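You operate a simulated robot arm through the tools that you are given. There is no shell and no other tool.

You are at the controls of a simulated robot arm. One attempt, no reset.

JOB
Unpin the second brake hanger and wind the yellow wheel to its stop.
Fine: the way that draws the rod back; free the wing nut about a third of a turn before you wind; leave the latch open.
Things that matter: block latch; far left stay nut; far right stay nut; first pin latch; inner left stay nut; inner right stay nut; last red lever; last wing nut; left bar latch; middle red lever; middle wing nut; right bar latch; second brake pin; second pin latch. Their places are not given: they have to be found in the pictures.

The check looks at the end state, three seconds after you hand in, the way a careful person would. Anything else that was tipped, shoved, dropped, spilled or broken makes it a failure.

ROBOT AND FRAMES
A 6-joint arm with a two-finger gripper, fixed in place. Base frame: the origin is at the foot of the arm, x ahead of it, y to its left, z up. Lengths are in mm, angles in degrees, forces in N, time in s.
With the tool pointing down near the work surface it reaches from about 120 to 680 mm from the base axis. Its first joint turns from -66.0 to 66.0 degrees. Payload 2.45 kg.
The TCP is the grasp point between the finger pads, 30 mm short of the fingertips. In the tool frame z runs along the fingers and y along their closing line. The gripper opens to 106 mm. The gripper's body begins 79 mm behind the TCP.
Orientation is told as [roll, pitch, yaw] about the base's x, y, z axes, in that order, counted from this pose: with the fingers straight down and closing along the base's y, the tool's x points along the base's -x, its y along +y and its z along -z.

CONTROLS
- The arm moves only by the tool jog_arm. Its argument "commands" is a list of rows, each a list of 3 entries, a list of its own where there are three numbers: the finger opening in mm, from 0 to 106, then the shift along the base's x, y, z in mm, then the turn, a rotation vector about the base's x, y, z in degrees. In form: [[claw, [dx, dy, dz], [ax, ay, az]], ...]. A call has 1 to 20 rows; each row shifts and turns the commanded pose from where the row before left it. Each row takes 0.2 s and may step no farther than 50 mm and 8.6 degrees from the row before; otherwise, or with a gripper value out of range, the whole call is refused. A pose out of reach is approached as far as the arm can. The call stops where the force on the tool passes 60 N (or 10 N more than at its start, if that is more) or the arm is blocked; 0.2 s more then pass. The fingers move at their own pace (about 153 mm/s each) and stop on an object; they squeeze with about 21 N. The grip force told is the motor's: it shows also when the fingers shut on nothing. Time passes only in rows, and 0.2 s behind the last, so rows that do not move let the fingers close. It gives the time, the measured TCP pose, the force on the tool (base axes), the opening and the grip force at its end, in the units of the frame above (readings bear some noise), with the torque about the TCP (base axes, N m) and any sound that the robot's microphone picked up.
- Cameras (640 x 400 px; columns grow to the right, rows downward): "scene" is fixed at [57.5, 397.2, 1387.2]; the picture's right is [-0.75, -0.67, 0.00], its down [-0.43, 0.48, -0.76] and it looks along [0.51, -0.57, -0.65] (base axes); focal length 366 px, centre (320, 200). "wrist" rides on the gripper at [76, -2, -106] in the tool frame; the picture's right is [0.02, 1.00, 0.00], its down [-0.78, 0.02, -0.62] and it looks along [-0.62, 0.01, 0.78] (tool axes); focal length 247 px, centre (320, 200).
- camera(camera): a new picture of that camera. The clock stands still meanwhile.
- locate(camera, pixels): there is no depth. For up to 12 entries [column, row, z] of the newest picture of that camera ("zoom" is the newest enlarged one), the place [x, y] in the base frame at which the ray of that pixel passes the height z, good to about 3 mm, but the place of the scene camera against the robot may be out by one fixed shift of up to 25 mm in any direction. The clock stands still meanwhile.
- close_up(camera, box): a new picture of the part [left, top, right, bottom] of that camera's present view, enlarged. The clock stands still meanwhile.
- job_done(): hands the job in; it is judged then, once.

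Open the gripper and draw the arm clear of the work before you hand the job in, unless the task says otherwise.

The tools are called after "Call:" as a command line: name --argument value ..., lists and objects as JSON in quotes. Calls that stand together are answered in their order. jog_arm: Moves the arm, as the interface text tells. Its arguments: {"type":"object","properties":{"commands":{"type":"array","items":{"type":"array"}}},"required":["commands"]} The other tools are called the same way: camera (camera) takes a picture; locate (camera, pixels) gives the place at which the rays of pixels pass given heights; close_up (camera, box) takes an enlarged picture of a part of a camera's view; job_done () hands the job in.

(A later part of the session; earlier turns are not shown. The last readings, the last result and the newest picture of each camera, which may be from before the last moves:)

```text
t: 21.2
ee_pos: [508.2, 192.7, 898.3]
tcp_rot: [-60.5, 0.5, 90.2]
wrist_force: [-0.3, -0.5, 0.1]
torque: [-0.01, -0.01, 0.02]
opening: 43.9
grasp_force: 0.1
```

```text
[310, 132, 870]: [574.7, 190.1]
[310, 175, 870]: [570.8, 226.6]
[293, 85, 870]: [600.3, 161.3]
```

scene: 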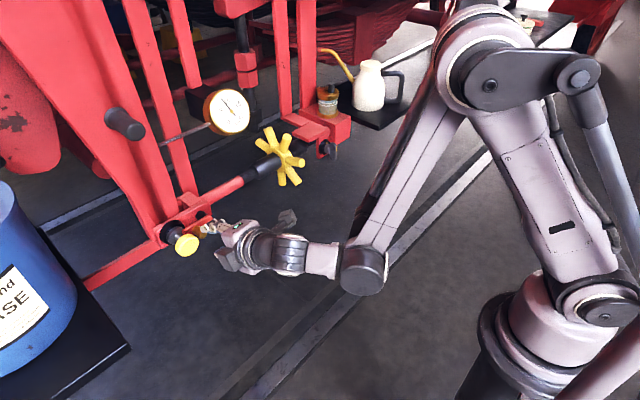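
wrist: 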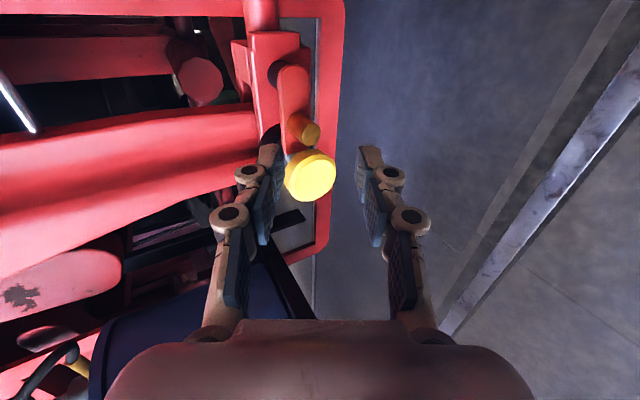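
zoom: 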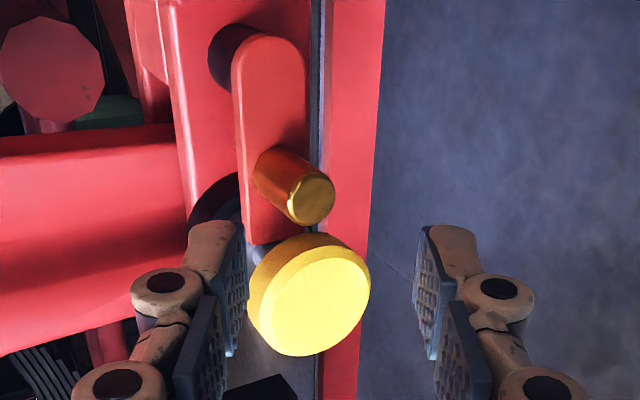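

The post tip measures (574,190,870). I move in so that the fingers straddle the post, tips stopping short of the latch bar.

Call:
jog_arm --commands '[[38, [15, -1, -4], [0, 0, 0]], [38, [15, -1, -4], [0, 0, 0]], [38, [15, -1, -5], [0, 0, 0]], [38, [9, 0, -4], [0, 0, 0]]]'

Call:
camera --camera "wrist"

Call:
close_up --camera "scene" --box '[130, 160, 290, 290]'

```text
t: 22.2
ee_pos: [564.1, 187.4, 878.8]
tcp_rot: [-60.4, 0.3, 89.9]
wrist_force: [-0.8, 0.1, 0.5]
torque: [-0.02, -0.01, 0.02]
opening: 38.1
grasp_force: 0.1
```

```text
taken
```

wrist: 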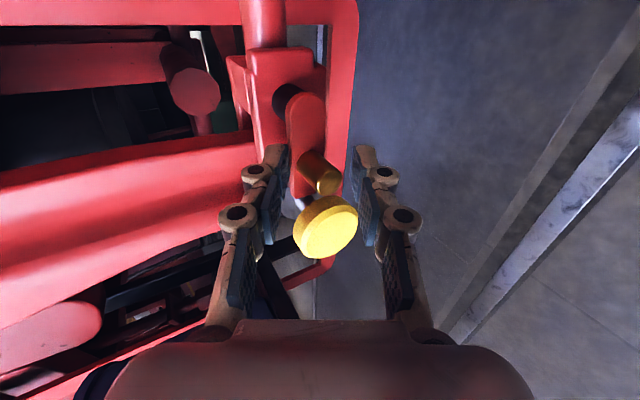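

```text
3.08 times, centred on (210, 225) of scene
```

zoom: 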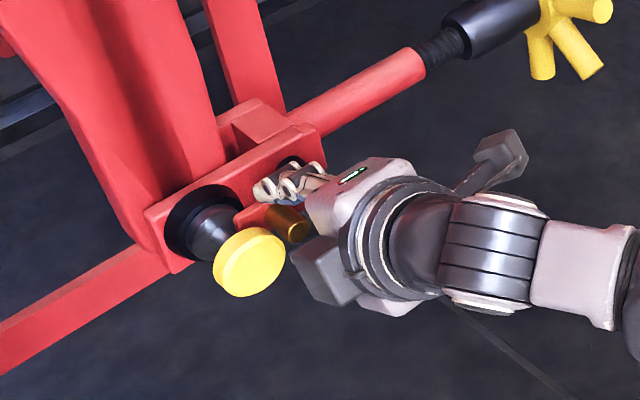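

The fingers straddle the post at wrist (320,172). I try lifting it gently first, in small steps along the arc about the pivot (y≈162, z≈870), watching the force.

Call:
jog_arm --commands '[[38, [0, 0, 5], [0, 0, 0]], [38, [0, 0, 5], [0, 0, 0]], [38, [0, 0, 4], [0, 0, 0]]]'

Call:
camera --camera "wrist"

```text
t: 23.0
ee_pos: [561.1, 188.4, 892.9]
tcp_rot: [-60.2, 0.4, 90.1]
wrist_force: [-1.5, 1.9, -15.0]
torque: [0.02, 0.15, -0.01]
opening: 46.1
grasp_force: 6.0
```

```text
taken
```

wrist: 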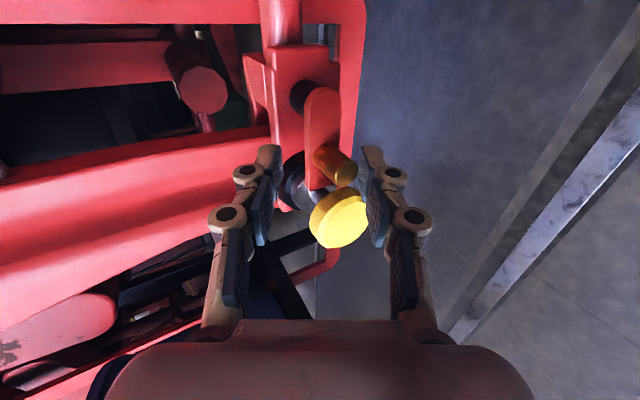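

The lower finger was pushed open (46 mm) with −15 N in z and the latch did not rise, so upward seems blocked. I go back and press the post downward instead.

Call:
jog_arm --commands '[[38, [1, 0, -7], [0, 0, 0]], [38, [1, 0, -7], [0, 0, 0]], [38, [0, 0, -4], [0, 0, 0]], [38, [0, 0, -4], [0, 0, 0]], [38, [0, 0, -4], [0, 0, 0]]]'

Call:
camera --camera "wrist"

```text
t: 24.2
ee_pos: [566.0, 190.3, 866.9]
tcp_rot: [-60.4, 0.4, 90.1]
wrist_force: [1.0, 5.4, 2.0]
torque: [-0.03, -0.12, 0.18]
opening: 39.4
grasp_force: 1.1
```

```text
taken
```

wrist: 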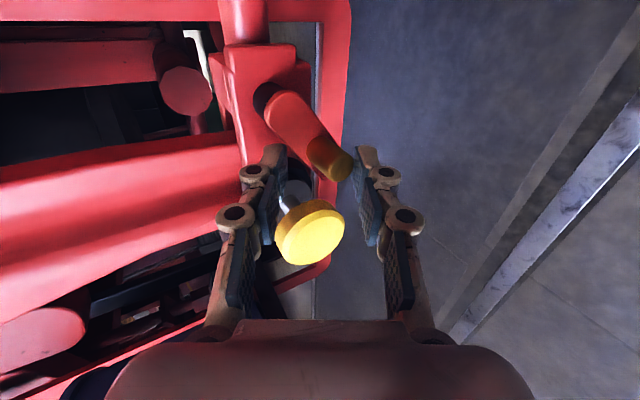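

The latch now swings downward easily (bar tilted, post at (333,160)). I close lightly on the post and carry it further along its arc (down and toward −y).

Call:
jog_arm --commands '[[26, [0, 0, 0], [0, 0, 0]], [22, [0, 0, 0], [0, 0, 0]]]'

Call:
camera --camera "wrist"

Call:
close_up --camera "scene" --box '[130, 160, 290, 290]'

```text
t: 24.8
ee_pos: [565.1, 191.7, 867.5]
tcp_rot: [-60.3, 0.3, 90.3]
wrist_force: [-3.6, 11.1, 2.8]
torque: [-0.17, -0.82, 0.9]
opening: 36.7
grasp_force: 44.8
```

```text
taken
```

wrist: 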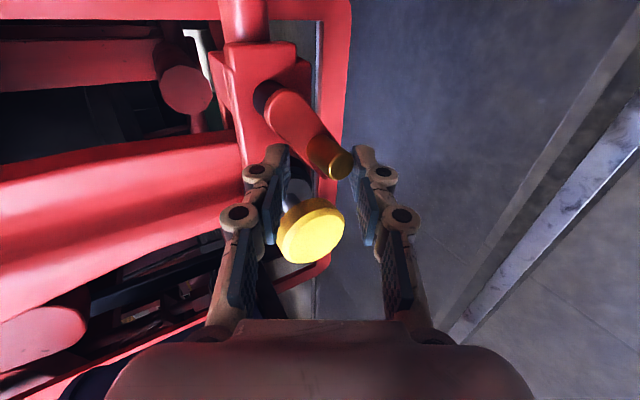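

```text
3.08 times, centred on (210, 225) of scene
```

zoom: 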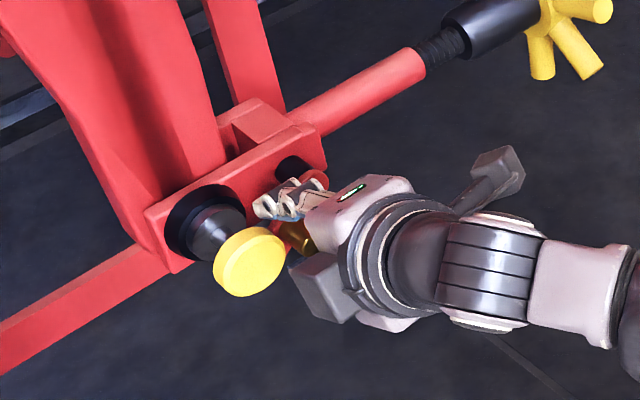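

The squeeze is across the tilted post (36.7 mm, 45 N), so I reopen to 44 mm and instead push the post down with the upper finger while following the arc toward −y.

Call:
jog_arm --commands '[[44, [0, 0, 2], [0, 0, 0]], [44, [0, -3, -5], [0, 0, 0]], [44, [0, -4, -5], [0, 0, 0]], [44, [0, -4, -5], [0, 0, 0]], [44, [0, -3, -5], [0, 0, 0]]]'

Call:
camera --camera "wrist"

Call:
close_up --camera "scene" --box '[130, 160, 290, 290]'

```text
t: 26.0
ee_pos: [564.5, 184.5, 854.2]
tcp_rot: [-61.0, 0.1, 91.3]
wrist_force: [-8.0, 36.3, 16.8]
torque: [-0.57, -0.58, 1.29]
opening: 53.9
grasp_force: 7.6
```

```text
taken
```

wrist: 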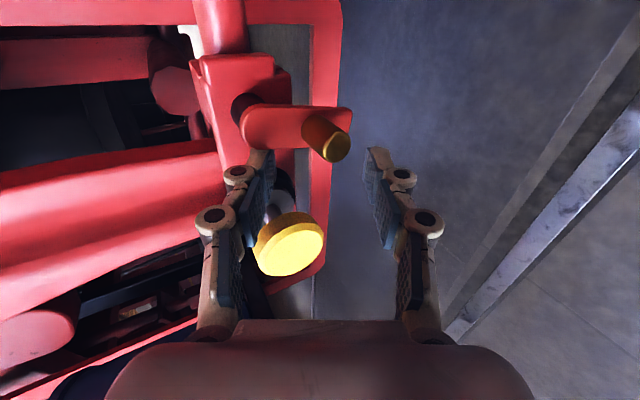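

```text
3.08 times, centred on (210, 225) of scene
```

zoom: 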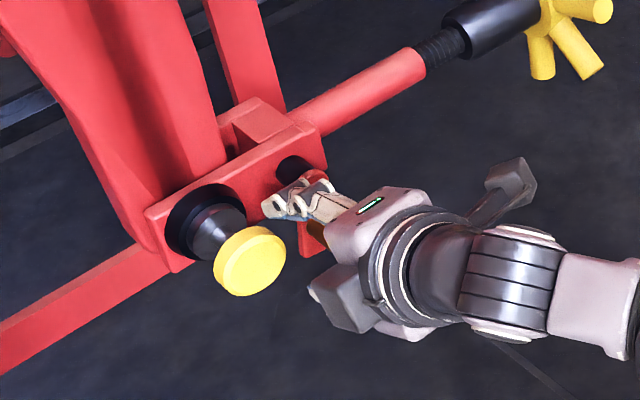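

The latch bar now points straight down (post at wrist (330,140)) and resists further (+36 N y), so it is fully open. I back off +y then retreat along −x and look.

Call:
jog_arm --commands '[[50, [0, 5, 3], [0, 0, 0]], [50, [-5, 3, 3], [0, 0, 0]], [50, [-20, 0, 8], [0, 0, 0]], [50, [-25, 0, 8], [0, 0, 0]], [50, [-10, 0, 8], [0, 0, 0]]]'

Call:
camera --camera "wrist"

Call:
close_up --camera "scene" --box '[130, 160, 290, 290]'

```text
t: 27.2
ee_pos: [509.4, 185.2, 887.4]
tcp_rot: [-60.4, 0.5, 89.8]
wrist_force: [-0.3, 0.9, 0.2]
torque: [0.01, 0.02, -0.01]
opening: 50.1
grasp_force: 0.1
out of reach, approached as far as the arm can: row 4
```

```text
taken
```

wrist: 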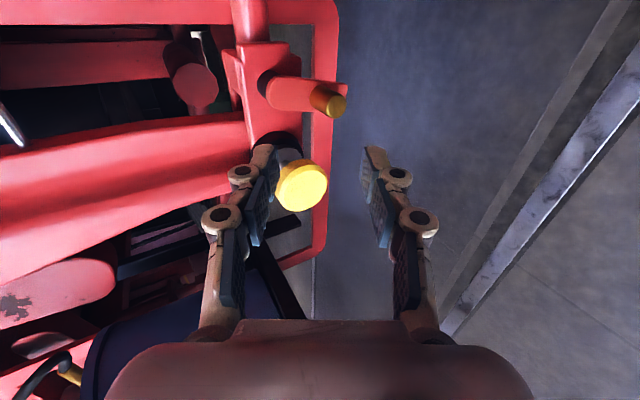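

```text
3.08 times, centred on (210, 225) of scene
```

zoom: 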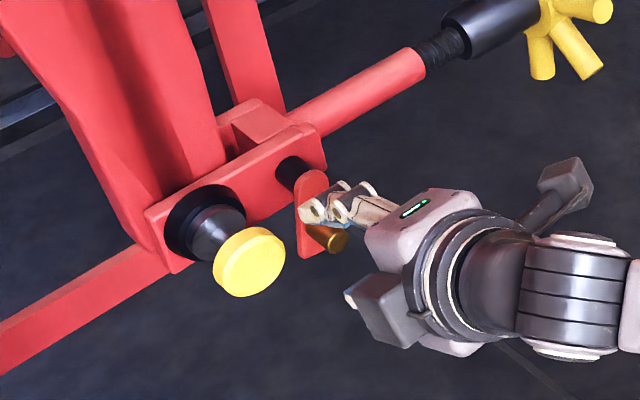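

The latch hangs open and stays. Now I roll the tool back (+90° about its axis) so the pads close along y on the knob's rim, and line up with the knob at y≈227.

Call:
jog_arm --commands '[[50, [0, 2, 0], [7.09, 0, -4.09]], [50, [0, 4, 0], [7.09, 0, -4.09]], [60, [0, 4, 0], [7.09, 0, -4.09]], [70, [0, 4, 0], [7.09, 0, -4.09]], [75, [0, 4, 0], [7.09, 0, -4.09]], [75, [0, 4, 0], [7.09, 0, -4.09]], [75, [0, 4, 0], [7.09, 0, -4.09]], [75, [0, 4, 0], [7.09, 0, -4.09]], [75, [0, 4, 0], [7.09, 0, -4.09]], [75, [0, 4, 0], [7.09, 0, -4.09]], [75, [0, 4, 0], [7.09, 0, -4.09]]]'

Call:
camera --camera "wrist"

```text
t: 29.6
ee_pos: [511.8, 227.2, 886.9]
tcp_rot: [-0.6, -59.8, 0.2]
wrist_force: [0.4, 0.3, 0.3]
torque: [0.01, -0.04, -0.02]
opening: 74.8
grasp_force: 0.0
```

```text
taken
```

wrist: 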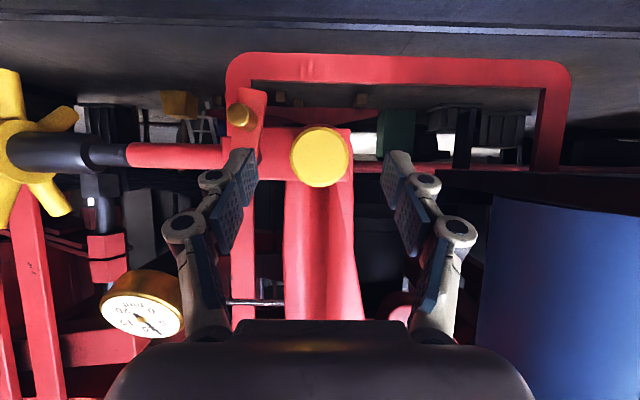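

The knob is centred at (320,157). I narrow to 64 mm (to clear the open latch's post) and advance so the pads flank the knob, then close.

Call:
jog_arm --commands '[[64, [0, 0, 0], [0, 0, 0]], [64, [18, 0, -4], [0, 0, 0]], [64, [18, 0, -4], [0, 0, 0]], [64, [18, 0, -4], [0, 0, 0]]]'

Call:
camera --camera "wrist"

```text
t: 30.6
ee_pos: [567.2, 229.0, 878.4]
tcp_rot: [-0.7, -59.9, 0.5]
wrist_force: [-0.1, -0.7, 0.5]
torque: [-0.01, 0.02, 0.0]
opening: 63.7
grasp_force: 0.0
```

```text
taken
```

wrist: 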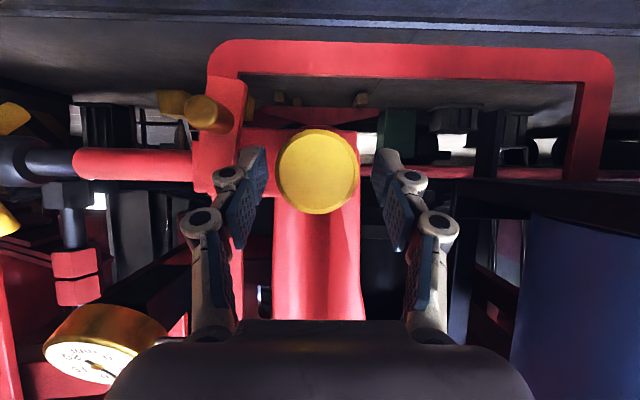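

The knob sits between the pads at (318,171). I lower 3 mm and close on it.

Call:
jog_arm --commands '[[64, [1, -1, -3], [0, 0, 0]], [40, [0, 0, 0], [0, 0, 0]], [36, [0, 0, 0], [0, 0, 0]], [36, [0, 0, 0], [0, 0, 0]]]'

Call:
camera --camera "wrist"

```text
t: 31.6
ee_pos: [566.9, 227.5, 874.8]
tcp_rot: [-0.8, -60.0, 0.7]
wrist_force: [-1.3, -3.0, 0.9]
torque: [-0.01, -0.2, 0.05]
opening: 42.3
grasp_force: 44.9
```

```text
taken
```

wrist: 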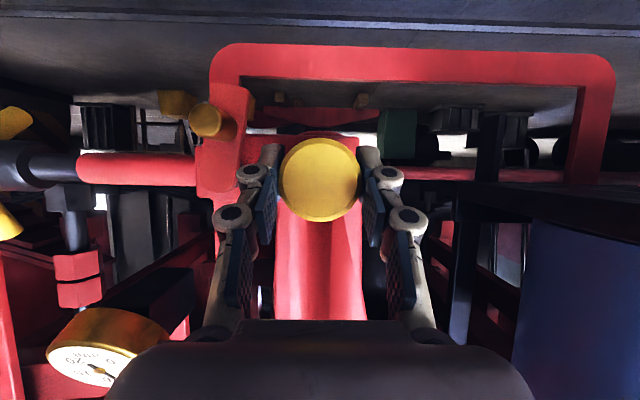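

Gripped at 42.3 mm with 45 N. I pull straight back along −x in small steps.

Call:
jog_arm --commands '[[36, [-6, 0, 0], [0, 0, 0]], [36, [-6, 0, 0], [0, 0, 0]], [36, [-6, 0, 0], [0, 0, 0]]]'

Call:
camera --camera "wrist"

Call:
close_up --camera "scene" --box '[130, 160, 290, 290]'

```text
t: 32.4
ee_pos: [547.4, 226.3, 873.8]
tcp_rot: [-1.0, -60.1, 0.8]
wrist_force: [3.8, -2.9, 25.5]
torque: [-0.01, 0.33, -0.23]
opening: 42.1
grasp_force: 45.1
```

```text
taken
```

wrist: 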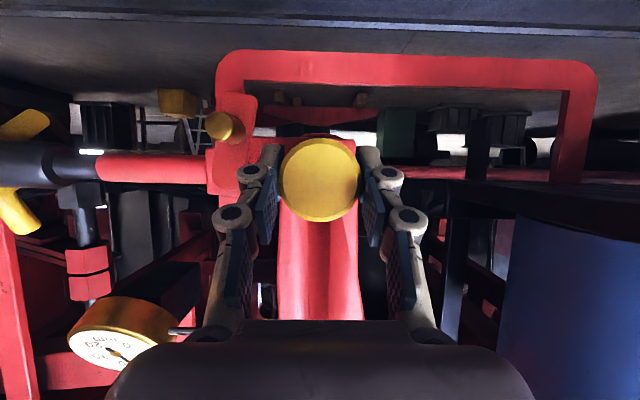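

```text
3.08 times, centred on (210, 225) of scene
```

zoom: 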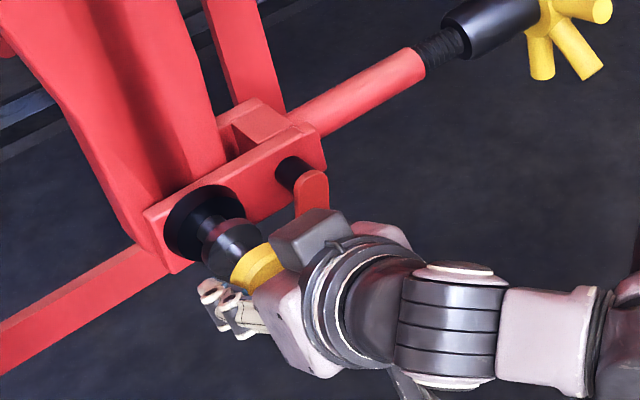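

The pin is sliding out (knob came back ~19 mm). There's +25 N in z, so I add a little +z while pulling further.

Call:
jog_arm --commands '[[36, [-6, 0, 1], [0, 0, 0]], [36, [-6, 0, 1], [0, 0, 0]]]'

Call:
close_up --camera "scene" --box '[130, 160, 290, 290]'

```text
t: 33.0
ee_pos: [536.5, 226.6, 874.2]
tcp_rot: [-0.7, -59.7, 0.3]
wrist_force: [4.8, 0.7, -7.0]
torque: [-0.24, -0.75, 0.3]
opening: 42.0
grasp_force: 44.8
```

```text
3.08 times, centred on (210, 225) of scene
```

zoom: 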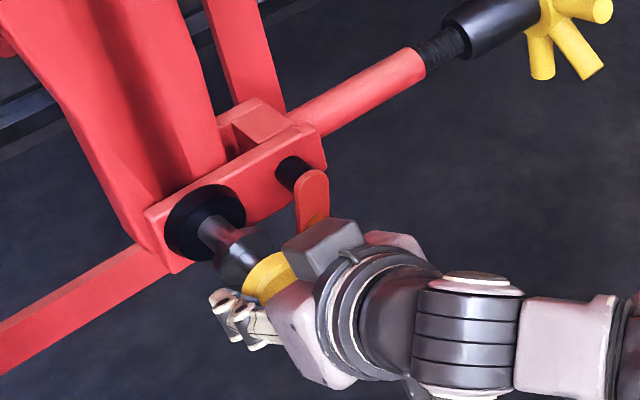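

Pulling is easy (about 5 N in x). I keep pulling straight back.

Call:
jog_arm --commands '[[36, [-6, 0, 0], [0, 0, 0]], [36, [-6, 0, 0], [0, 0, 0]]]'

Call:
close_up --camera "scene" --box '[130, 160, 290, 290]'

```text
t: 33.6
ee_pos: [523.5, 227.2, 874.2]
tcp_rot: [-0.7, -59.6, 0.2]
wrist_force: [4.1, -0.2, -26.9]
torque: [-0.05, -0.15, 0.29]
opening: 42.4
grasp_force: 44.9
```

```text
3.08 times, centred on (210, 225) of scene
```

zoom: 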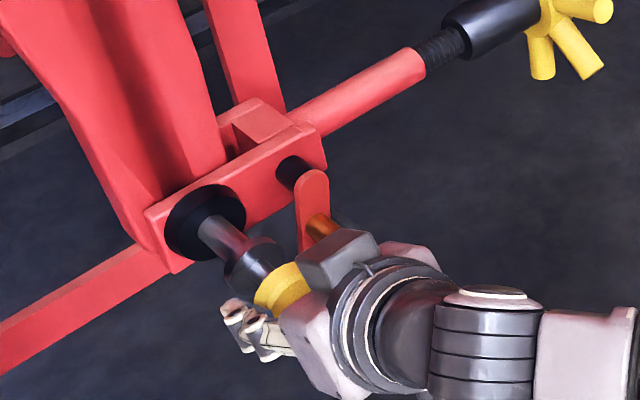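

Now −27 N in z, so I take that 1 mm back while continuing; 43 mm pulled so far.

Call:
jog_arm --commands '[[36, [-4, 0, -1], [0, 0, 0]], [36, [-5, 0, 0], [0, 0, 0]], [36, [-5, 0, 0], [0, 0, 0]]]'

Call:
close_up --camera "scene" --box '[130, 160, 290, 290]'

Call:
camera --camera "wrist"

```text
t: 34.4
ee_pos: [512.9, 227.3, 873.0]
tcp_rot: [-1.2, -60.2, 0.9]
wrist_force: [42.8, 0.2, -9.8]
torque: [-0.03, -0.13, 0.0]
opening: 42.5
grasp_force: 45.1
```

```text
3.08 times, centred on (210, 225) of scene
```

zoom: 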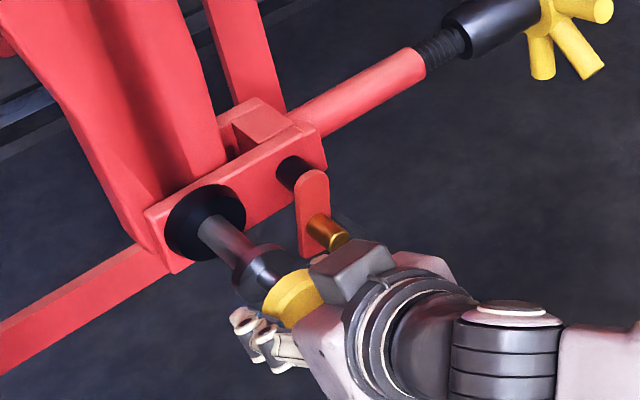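

```text
taken
```

wrist: 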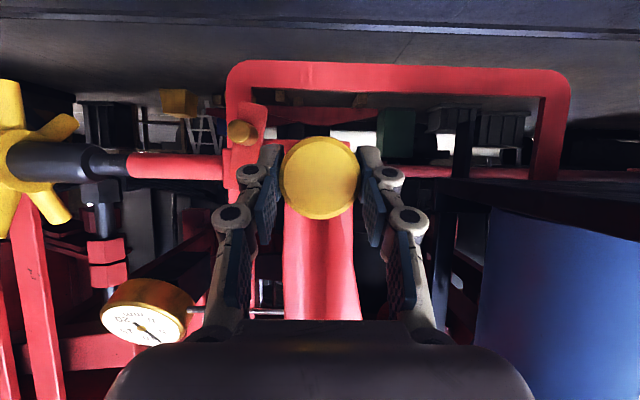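

x-force rose to +43 N at ~54 mm: the pin is at its withdrawn stop. I ease off 2 mm, open the fingers, and check it stays before retreating up and back along the tool axis.

Call:
jog_arm --commands '[[36, [1.8, 0, 0], [0, 0, 0]], [60, [0, 0, 0], [0, 0, 0]], [64, [0, 0, 0], [0, 0, 0]], [64, [-10, 0, 15], [0, 0, 0]], [64, [-10, 0, 20], [0, 2, 0]], [64, [-10, 0, 25], [0, 4, 0]], [64, [-10, 0, 25], [0, 4, 0]]]'

Call:
camera --camera "scene"

Call:
close_up --camera "scene" --box '[130, 160, 290, 290]'

Call:
camera --camera "wrist"

```text
t: 36.0
ee_pos: [470.7, 228.1, 958.8]
tcp_rot: [-0.8, -49.9, 0.5]
wrist_force: [0.1, -0.3, 0.6]
torque: [0.0, 0.01, 0.0]
opening: 64.2
grasp_force: 0.2
```

```text
taken
```

scene: 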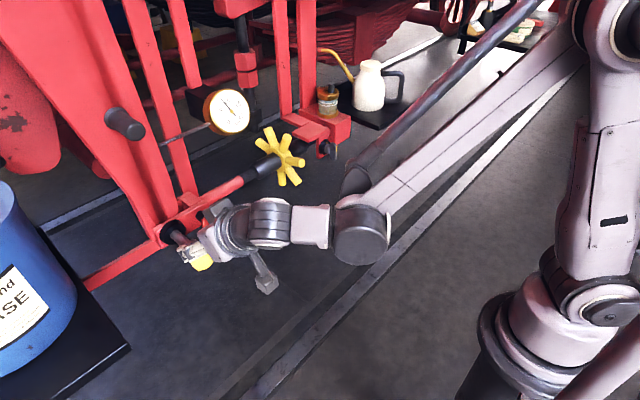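

```text
3.08 times, centred on (210, 225) of scene
```

zoom: 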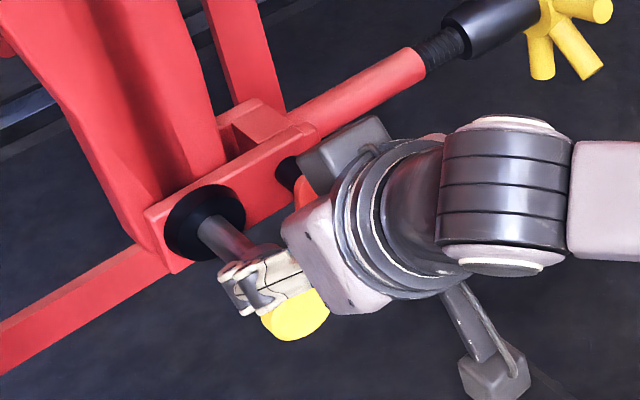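

```text
taken
```

wrist: 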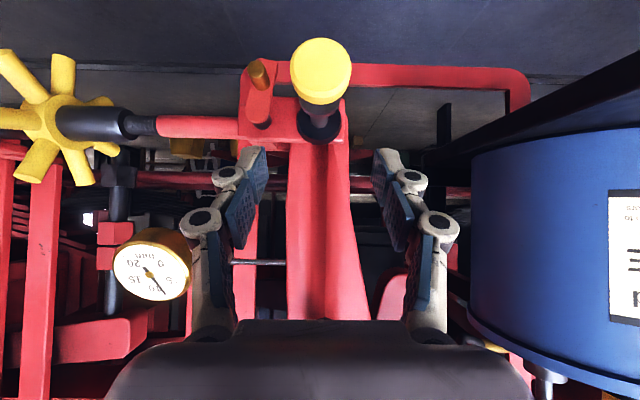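

The pin stays withdrawn and the latch open. Next the wing nut: I move across at x≈430, z≈985 to y≈−215 for a close view.

Call:
jog_arm --commands '[[106, [-20, -20, 20], [0, 3, 0]], [106, [-20, -44, 5], [0, 3, 0]], [106, [0, -45, 0], [0, 4, 0]], [106, [0, -45, 0], [0, 0, 0]], [106, [0, -45, 0], [0, 0, 0]], [106, [0, -45, 0], [0, 0, 0]], [106, [0, -45, 0], [0, 0, 0]], [106, [0, -45, 0], [0, 0, 0]], [106, [0, -45, 0], [0, 0, 0]], [106, [0, -45, -10], [0, 0, 0]], [106, [0, -18, -20], [0, 0, 0]]]'

Call:
camera --camera "wrist"

Call:
camera --camera "scene"

```text
t: 38.4
ee_pos: [430.9, -212.5, 957.5]
tcp_rot: [-0.7, -39.8, 0.3]
wrist_force: [0.4, 0.5, 0.0]
torque: [0.01, -0.02, 0.0]
opening: 106.1
grasp_force: 0.1
```

```text
taken
```

wrist: 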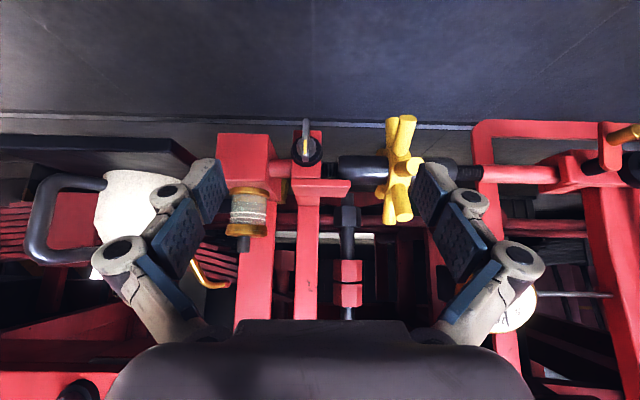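

```text
taken
```

scene: 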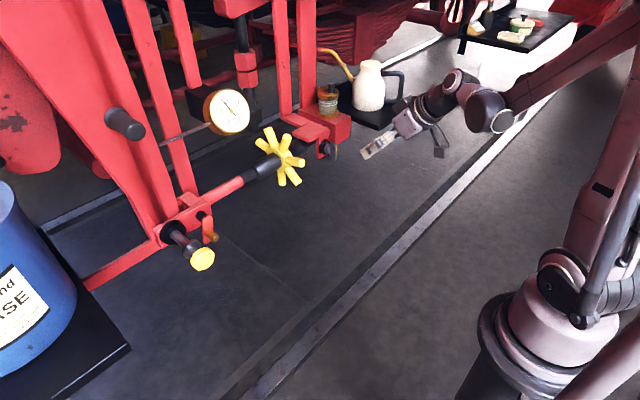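

The wing nut shows at wrist (306,140). I enlarge it and the gauge.

Call:
close_up --camera "wrist" --box '[260, 100, 430, 230]'

Call:
locate --camera "zoom" --pixels '[[176, 65, 860], [176, 65, 890], [174, 120, 860], [174, 120, 890], [180, 200, 860]]'

Call:
close_up --camera "scene" --box '[140, 70, 340, 280]'

```text
3.08 times, centred on (345, 165) of wrist
```

zoom: 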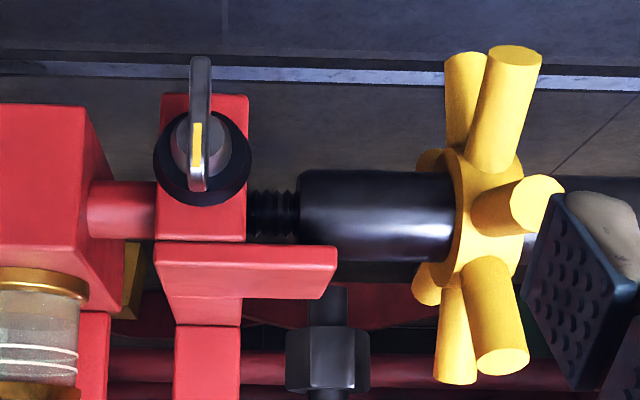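

```text
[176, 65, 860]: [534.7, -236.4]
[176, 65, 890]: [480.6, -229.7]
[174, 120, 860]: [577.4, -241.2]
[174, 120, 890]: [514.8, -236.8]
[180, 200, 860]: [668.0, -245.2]
```

```text
1.90 times, centred on (240, 175) of scene
```

zoom: 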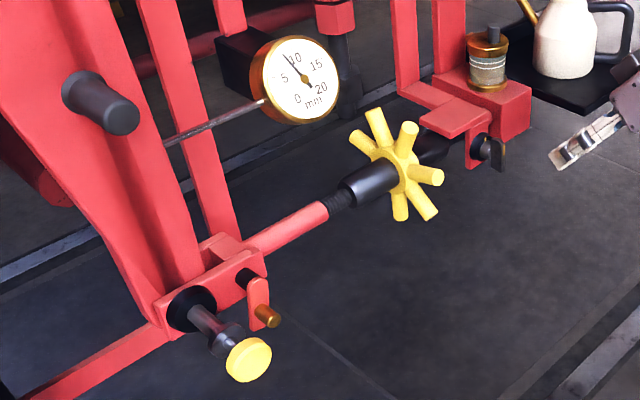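

The wing is a vertical plate with a yellow index line at zoom (197,150). I lower for a level look to get its y, z and size.

Call:
jog_arm --commands '[[106, [5, -5, -25], [0, -5, 0]], [106, [5, -5, -25], [0, -5, 0]], [106, [0, 0, -15], [0, -2, 0]]]'

Call:
camera --camera "wrist"

Call:
close_up --camera "wrist" --box '[270, 130, 390, 230]'

```text
t: 39.2
ee_pos: [440.2, -224.3, 889.5]
tcp_rot: [-0.6, -52.0, 0.5]
wrist_force: [-0.2, -0.3, 0.8]
torque: [-0.01, 0.0, -0.02]
opening: 106.0
grasp_force: 0.1
```

```text
taken
```

wrist: 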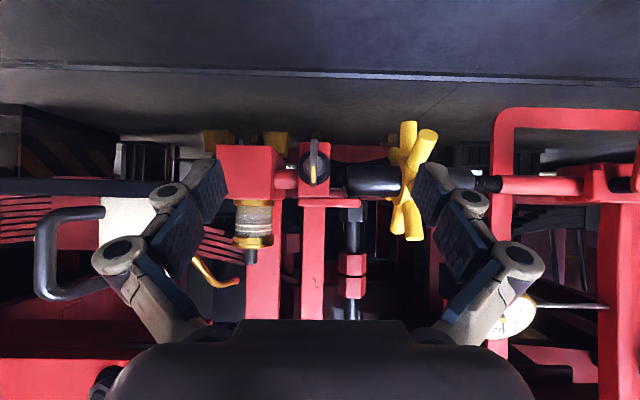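

```text
4.00 times, centred on (330, 180) of wrist
```

zoom: 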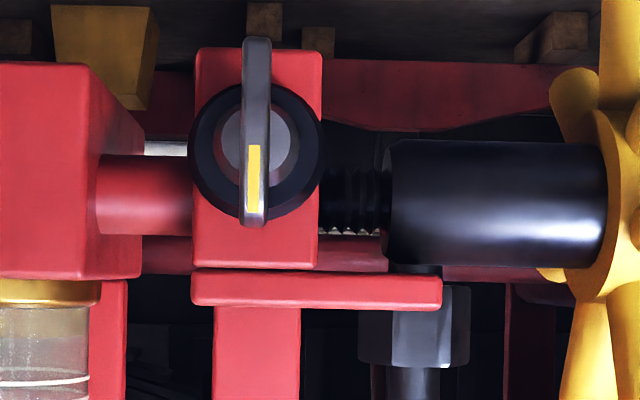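

The wing plate spans zoom (257,38)-(253,225), hub centre near (258,148). I get the positions by rays at several heights.

Call:
locate --camera "wrist" --pixels '[[314.5, 167, 855], [314.5, 167, 860], [314.5, 167, 865], [313.8, 162.8, 855], [313.8, 162.8, 860], [314.3, 139.5, 830], [314.3, 139.5, 835], [313.3, 186.3, 880], [313.3, 186.3, 885]]'

```text
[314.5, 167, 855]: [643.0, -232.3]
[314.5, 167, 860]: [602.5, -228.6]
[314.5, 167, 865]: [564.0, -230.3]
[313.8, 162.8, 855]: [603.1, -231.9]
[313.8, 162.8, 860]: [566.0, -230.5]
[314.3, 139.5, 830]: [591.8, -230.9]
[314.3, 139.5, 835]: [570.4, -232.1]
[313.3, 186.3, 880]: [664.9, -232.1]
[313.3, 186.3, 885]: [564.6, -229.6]
```

From the two views: wing plate centre ≈(588,−230,857), half-length ≈26 mm, about 8 mm thick, collar behind at x≈615; plate face at x≈627. I'll close the fingers into a stick and push the wing's upper half toward +y (counter-clockwise seen from the robot = loosening); first I set up on its −y side.

Call:
jog_arm --commands '[[40, [25, -10, 5], [0, -4, 0]], [0, [25, -10, 5], [0, -4, 0]], [0, [25, -8, 5], [0, 0, 0]], [0, [15, -6, 2], [0, 0, 0]]]'

Call:
camera --camera "wrist"

Call:
close_up --camera "scene" --box '[270, 80, 430, 210]'

```text
t: 40.2
ee_pos: [532.7, -258.8, 903.7]
tcp_rot: [-0.8, -59.9, 0.4]
wrist_force: [1.0, 0.1, 0.4]
torque: [-0.02, 0.01, 0.0]
opening: 0.0
grasp_force: 20.8
```

```text
taken
```

wrist: 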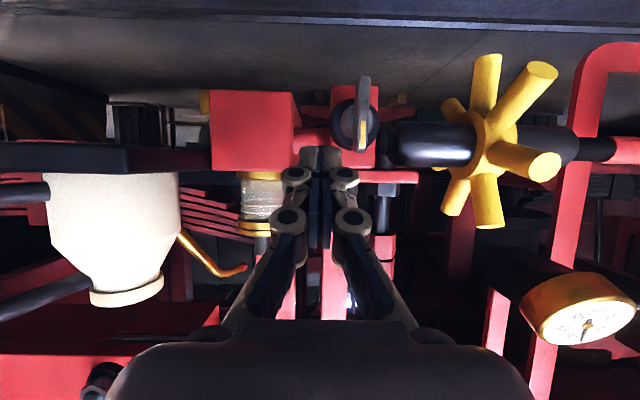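

```text
3.08 times, centred on (350, 145) of scene
```

zoom: 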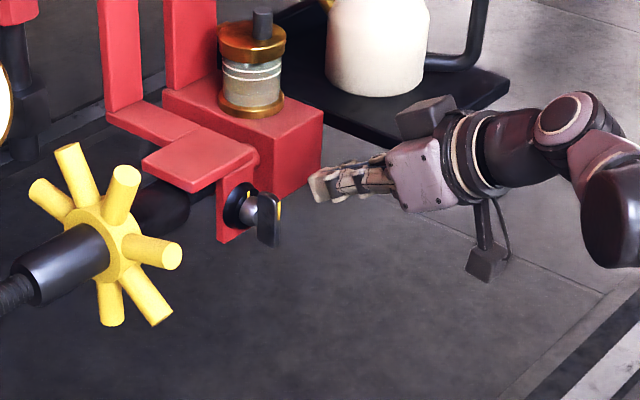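

Stick is left of the wing (tips (320,150), wing (363,115)). I advance to the depth of the wing, still beside it.

Call:
jog_arm --commands '[[0, [11, 0, -4], [0, 0, 0]], [0, [11, 1, -4], [0, 0, 0]], [0, [10, 2, -4], [0, 0, 0]]]'

Call:
camera --camera "wrist"

Call:
close_up --camera "scene" --box '[270, 80, 430, 210]'

```text
t: 41.0
ee_pos: [564.6, -256.9, 894.2]
tcp_rot: [-0.8, -59.9, 0.5]
wrist_force: [0.5, -0.1, 0.5]
torque: [-0.01, 0.0, 0.02]
opening: 0.0
grasp_force: 20.2
```

```text
taken
```

wrist: 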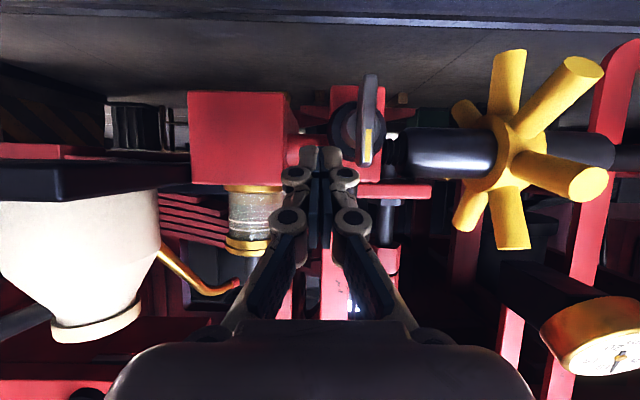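

```text
3.08 times, centred on (350, 145) of scene
```

zoom: 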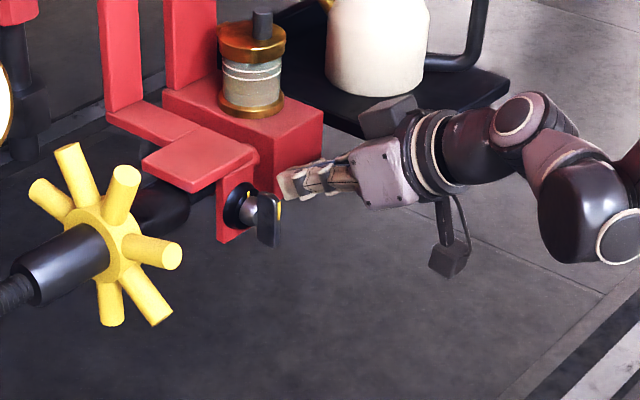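

Beside the wing's upper half. I lower 5 mm, then push toward +y in 4 mm steps watching the force.

Call:
jog_arm --commands '[[0, [0, 0, -5], [0, 0, 0]], [0, [0, 4, 0], [0, 0, 0]], [0, [0, 4, 0], [0, 0, 0]], [0, [0, 4, 0], [0, 0, 0]], [0, [0, 3, 0], [0, 0, 0]]]'

Call:
camera --camera "wrist"

```text
t: 42.2
ee_pos: [562.8, -246.6, 889.3]
tcp_rot: [-1.3, -60.0, 0.4]
wrist_force: [-3.8, -23.3, 4.7]
torque: [-0.15, -0.08, -0.29]
opening: 0.1
grasp_force: 21.7
```

```text
taken
```

wrist: 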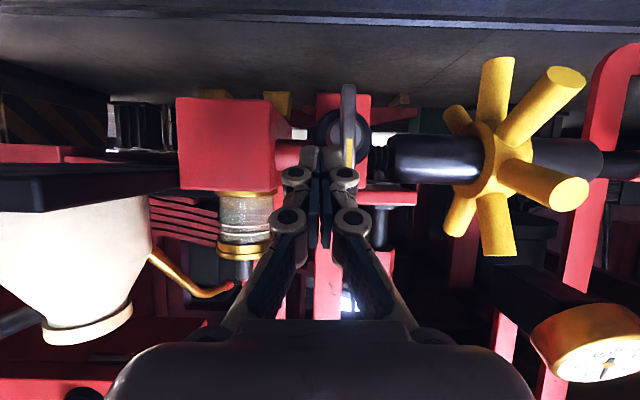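

Contact with the wing (−23 N in y), not turning yet. I push a bit further.

Call:
jog_arm --commands '[[0, [0, 3, 0], [0, 0, 0]], [0, [0, 3, 0], [0, 0, 0]]]'

Call:
close_up --camera "wrist" --box '[260, 60, 460, 220]'

```text
t: 42.8
ee_pos: [562.9, -242.9, 888.5]
tcp_rot: [-1.3, -60.3, 0.2]
wrist_force: [-8.6, -31.3, 12.4]
torque: [-0.49, -0.05, -0.36]
opening: 0.0
grasp_force: 20.7
```

```text
2.50 times, centred on (360, 140) of wrist
```

zoom: 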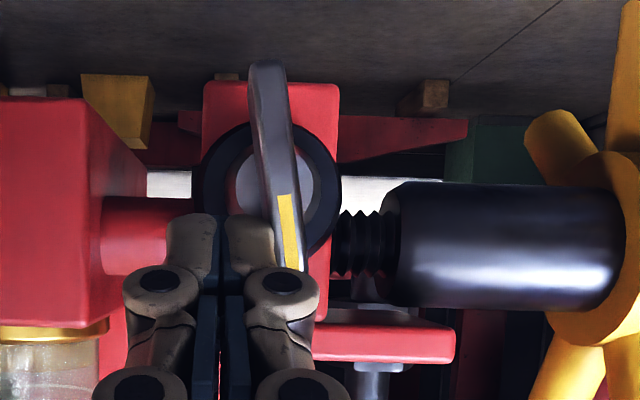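

The wing begins to turn (now leaning ~10° toward +y). I keep pushing +y.

Call:
jog_arm --commands '[[0, [0, 3, 0], [0, 0, 0]], [0, [0, 3, -1], [0, 0, 0]], [0, [0, 3, -1], [0, 0, 0]]]'

Call:
close_up --camera "wrist" --box '[260, 60, 460, 220]'

```text
t: 43.6
ee_pos: [564.8, -223.9, 887.3]
tcp_rot: [-0.6, -59.9, 0.6]
wrist_force: [1.0, 2.3, 4.7]
torque: [0.02, -0.11, 0.04]
opening: 0.4
grasp_force: 21.0
```

```text
2.50 times, centred on (360, 140) of wrist
```

zoom: 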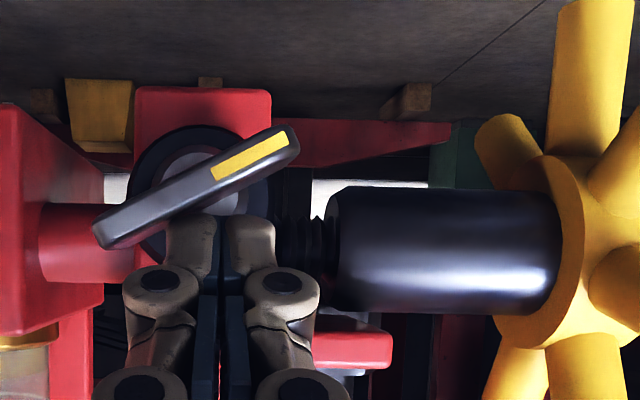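

The wing broke loose and swung: its yellow-marked half now points to +y and slightly down, about 117° from the start, i.e. about a third of a turn. I lift away (+z) and back off, then check.

Call:
jog_arm --commands '[[0, [0, 0, 6], [0, 0, 0]], [0, [-6, 0, 6], [0, 0, 0]], [0, [-25, 0, 5], [0, 0, 0]], [0, [-35, 0, 5], [0, 4, 0]], [0, [-40, 0, 0], [0, 4, 0]]]'

Call:
camera --camera "wrist"

Call:
close_up --camera "wrist" --box '[270, 100, 390, 220]'

Call:
close_up --camera "scene" --box '[270, 80, 430, 210]'

```text
t: 44.8
ee_pos: [454.7, -228.9, 910.8]
tcp_rot: [-0.7, -51.8, 0.3]
wrist_force: [0.1, -0.2, -0.6]
torque: [0.0, 0.01, -0.01]
opening: 0.2
grasp_force: 21.0
```

```text
taken
```

wrist: 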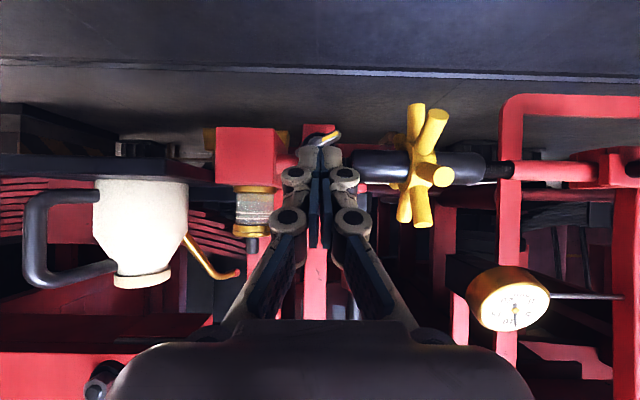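

```text
3.33 times, centred on (330, 160) of wrist
```

zoom: 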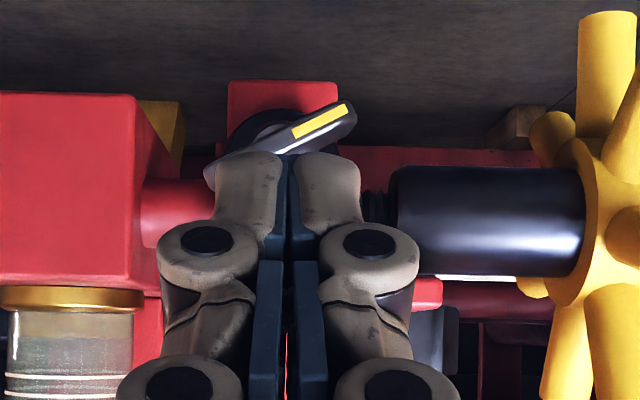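

```text
3.08 times, centred on (350, 145) of scene
```

zoom: 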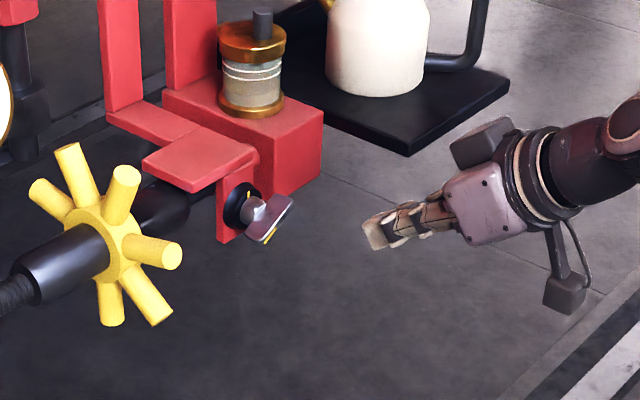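

The wing nut now sits ~116° from its start (scene zoom shows it tilted). Before winding I take baseline close-ups of the threads, the gauge and the wheel.

Call:
close_up --camera "scene" --box '[220, 120, 320, 200]'

Call:
close_up --camera "scene" --box '[195, 80, 260, 140]'

Call:
close_up --camera "scene" --box '[140, 180, 260, 280]'

Call:
close_up --camera "wrist" --box '[340, 80, 540, 240]'

```text
5.00 times, centred on (270, 160) of scene
```

zoom: 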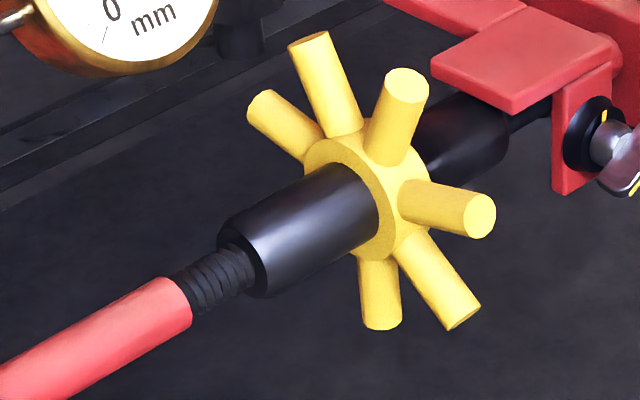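

```text
6.67 times, centred on (228, 110) of scene
```

zoom: 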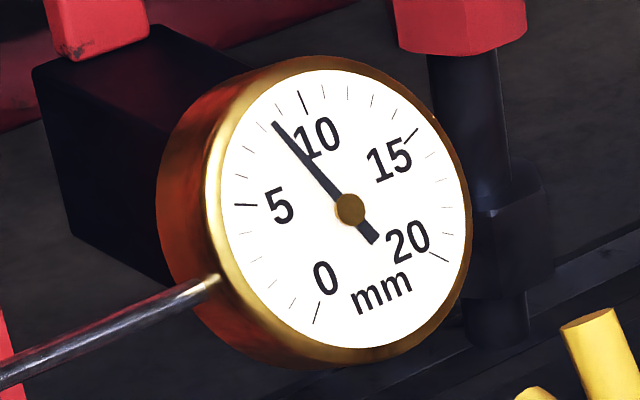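

```text
4.00 times, centred on (200, 230) of scene
```

zoom: 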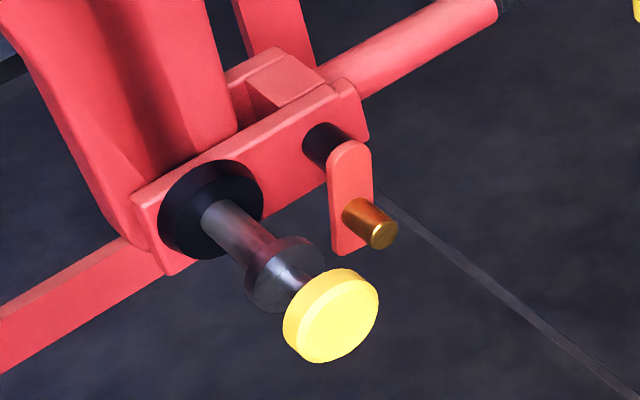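

```text
2.50 times, centred on (440, 160) of wrist
```

zoom: 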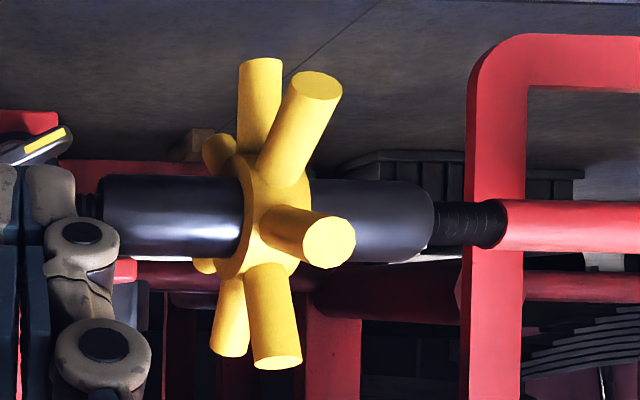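

Gauge reads ~8.7 mm; seven spokes on the wheel. I zoom hard on the threads on both sides of the sleeve to read the handedness.

Call:
close_up --camera "scene" --box '[245, 160, 275, 180]'

Call:
close_up --camera "wrist" --box '[480, 145, 520, 175]'

Call:
close_up --camera "scene" --box '[300, 125, 330, 150]'

```text
16.00 times, centred on (260, 170) of scene
```

zoom: 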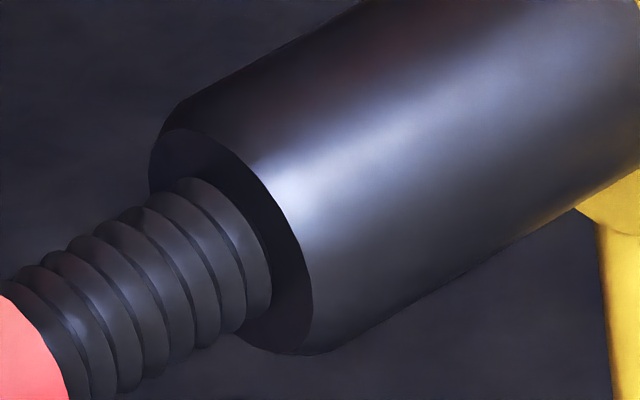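

```text
13.33 times, centred on (500, 160) of wrist
```

zoom: 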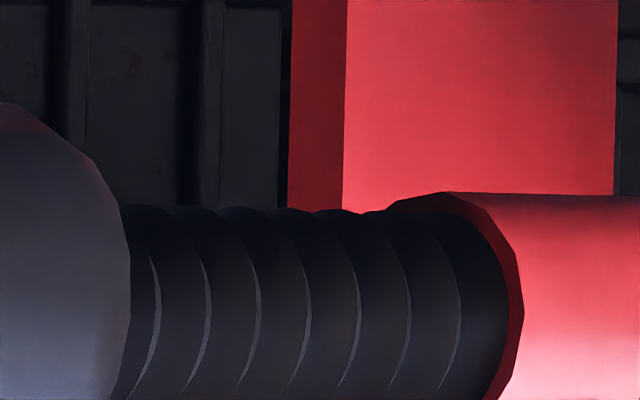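

```text
16.00 times, centred on (315, 138) of scene
```

zoom: 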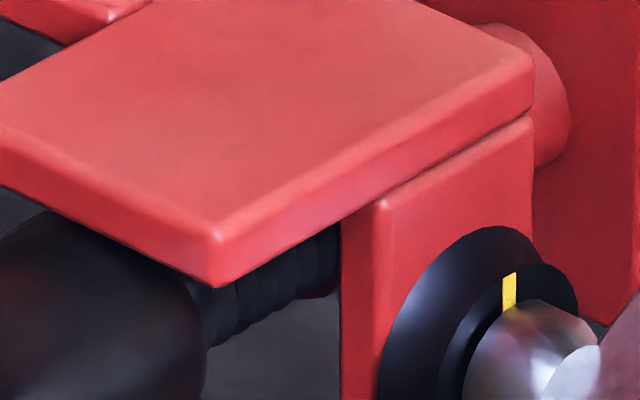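

The rendering is sharp enough to read the helix from a square-on view, so I move the wrist camera to y≈5, right in front of the exposed thread.

Call:
jog_arm --commands '[[0, [-10, 40, 5], [0, 0, 0]], [0, [0, 45, 5], [0, 0, 0]], [0, [0, 45, 0], [0, 0, 0]], [0, [0, 45, 0], [0, 0, 0]], [0, [0, 45, 0], [0, 0, 0]], [0, [0, 15, 0], [0, 0, 0]]]'

Call:
camera --camera "wrist"

```text
t: 46.2
ee_pos: [447.9, 10.5, 917.5]
tcp_rot: [-0.8, -51.8, 0.5]
wrist_force: [-0.2, -0.6, -0.6]
torque: [-0.01, -0.02, 0.0]
opening: 0.1
grasp_force: 21.1
```

```text
taken
```

wrist: 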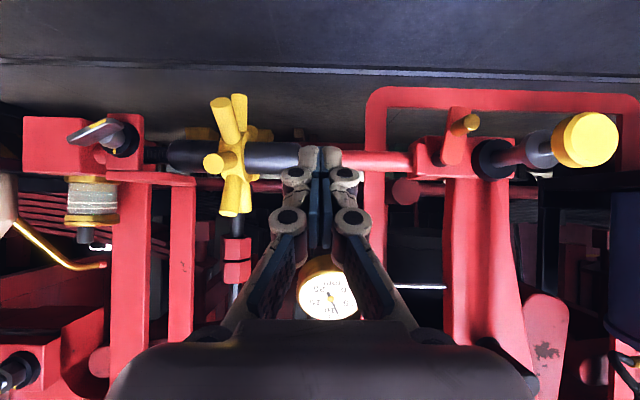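

The closed fingers hide the thread at (315,158); I open the gripper and zoom.

Call:
jog_arm --commands '[[106, [0, 0, 0], [0, 0, 0]], [106, [0, 0, 0], [0, 0, 0]]]'

Call:
close_up --camera "wrist" --box '[295, 140, 345, 175]'

Call:
close_up --camera "wrist" --box '[130, 80, 450, 260]'

```text
t: 46.8
ee_pos: [447.3, 10.3, 917.3]
tcp_rot: [-0.7, -52.0, 0.4]
wrist_force: [0.5, 1.4, -0.6]
torque: [-0.04, 0.0, -0.01]
opening: 105.7
grasp_force: 0.1
```

```text
11.43 times, centred on (320, 158) of wrist
```

zoom: 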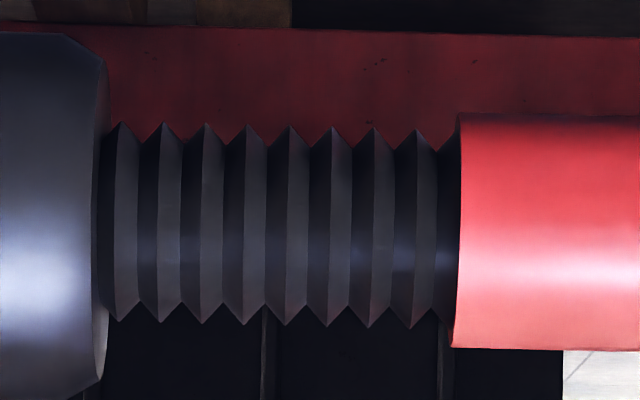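

```text
2.00 times, centred on (290, 170) of wrist
```

zoom: 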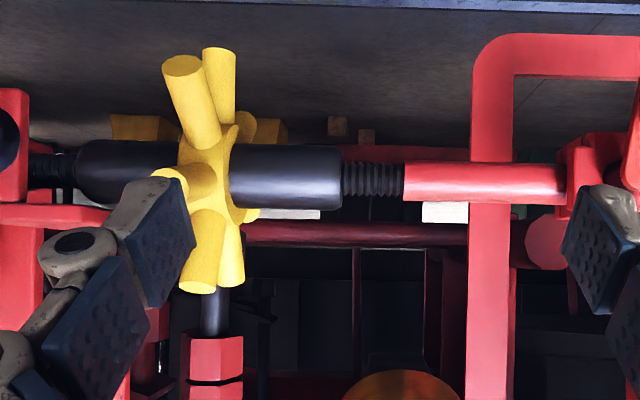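

The thread shows plain rings, so handedness can't be read; I'll find the direction by a small test turn. Baseline scene zoom of the thread is stored. I go to grip the wheel's front spoke (end ≈(573,−102,895), hub ≈(650,−102,873)) with pads closing along y.

Call:
jog_arm --commands '[[60, [10, -28, 5], [0, -2, 0]], [50, [15, -28, 5], [0, -2, 0]], [50, [20, -28, 0], [0, -2, 0]], [50, [20, -28, 0], [0, -2, 0]]]'

Call:
camera --camera "wrist"

```text
t: 47.8
ee_pos: [514.0, -101.8, 928.6]
tcp_rot: [-0.8, -59.9, 0.6]
wrist_force: [0.1, -0.1, -0.3]
torque: [0.0, -0.02, 0.01]
opening: 50.1
grasp_force: 0.1
```

```text
taken
```

wrist: 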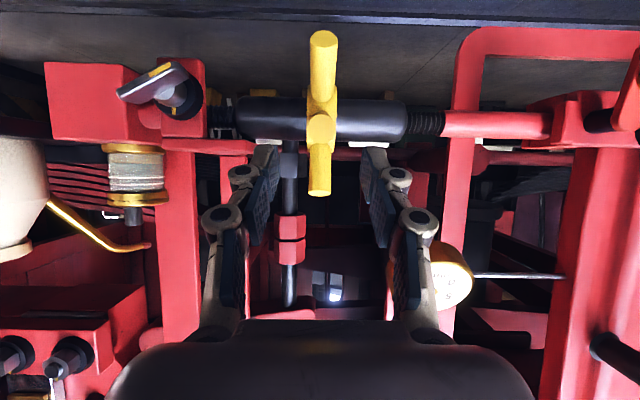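

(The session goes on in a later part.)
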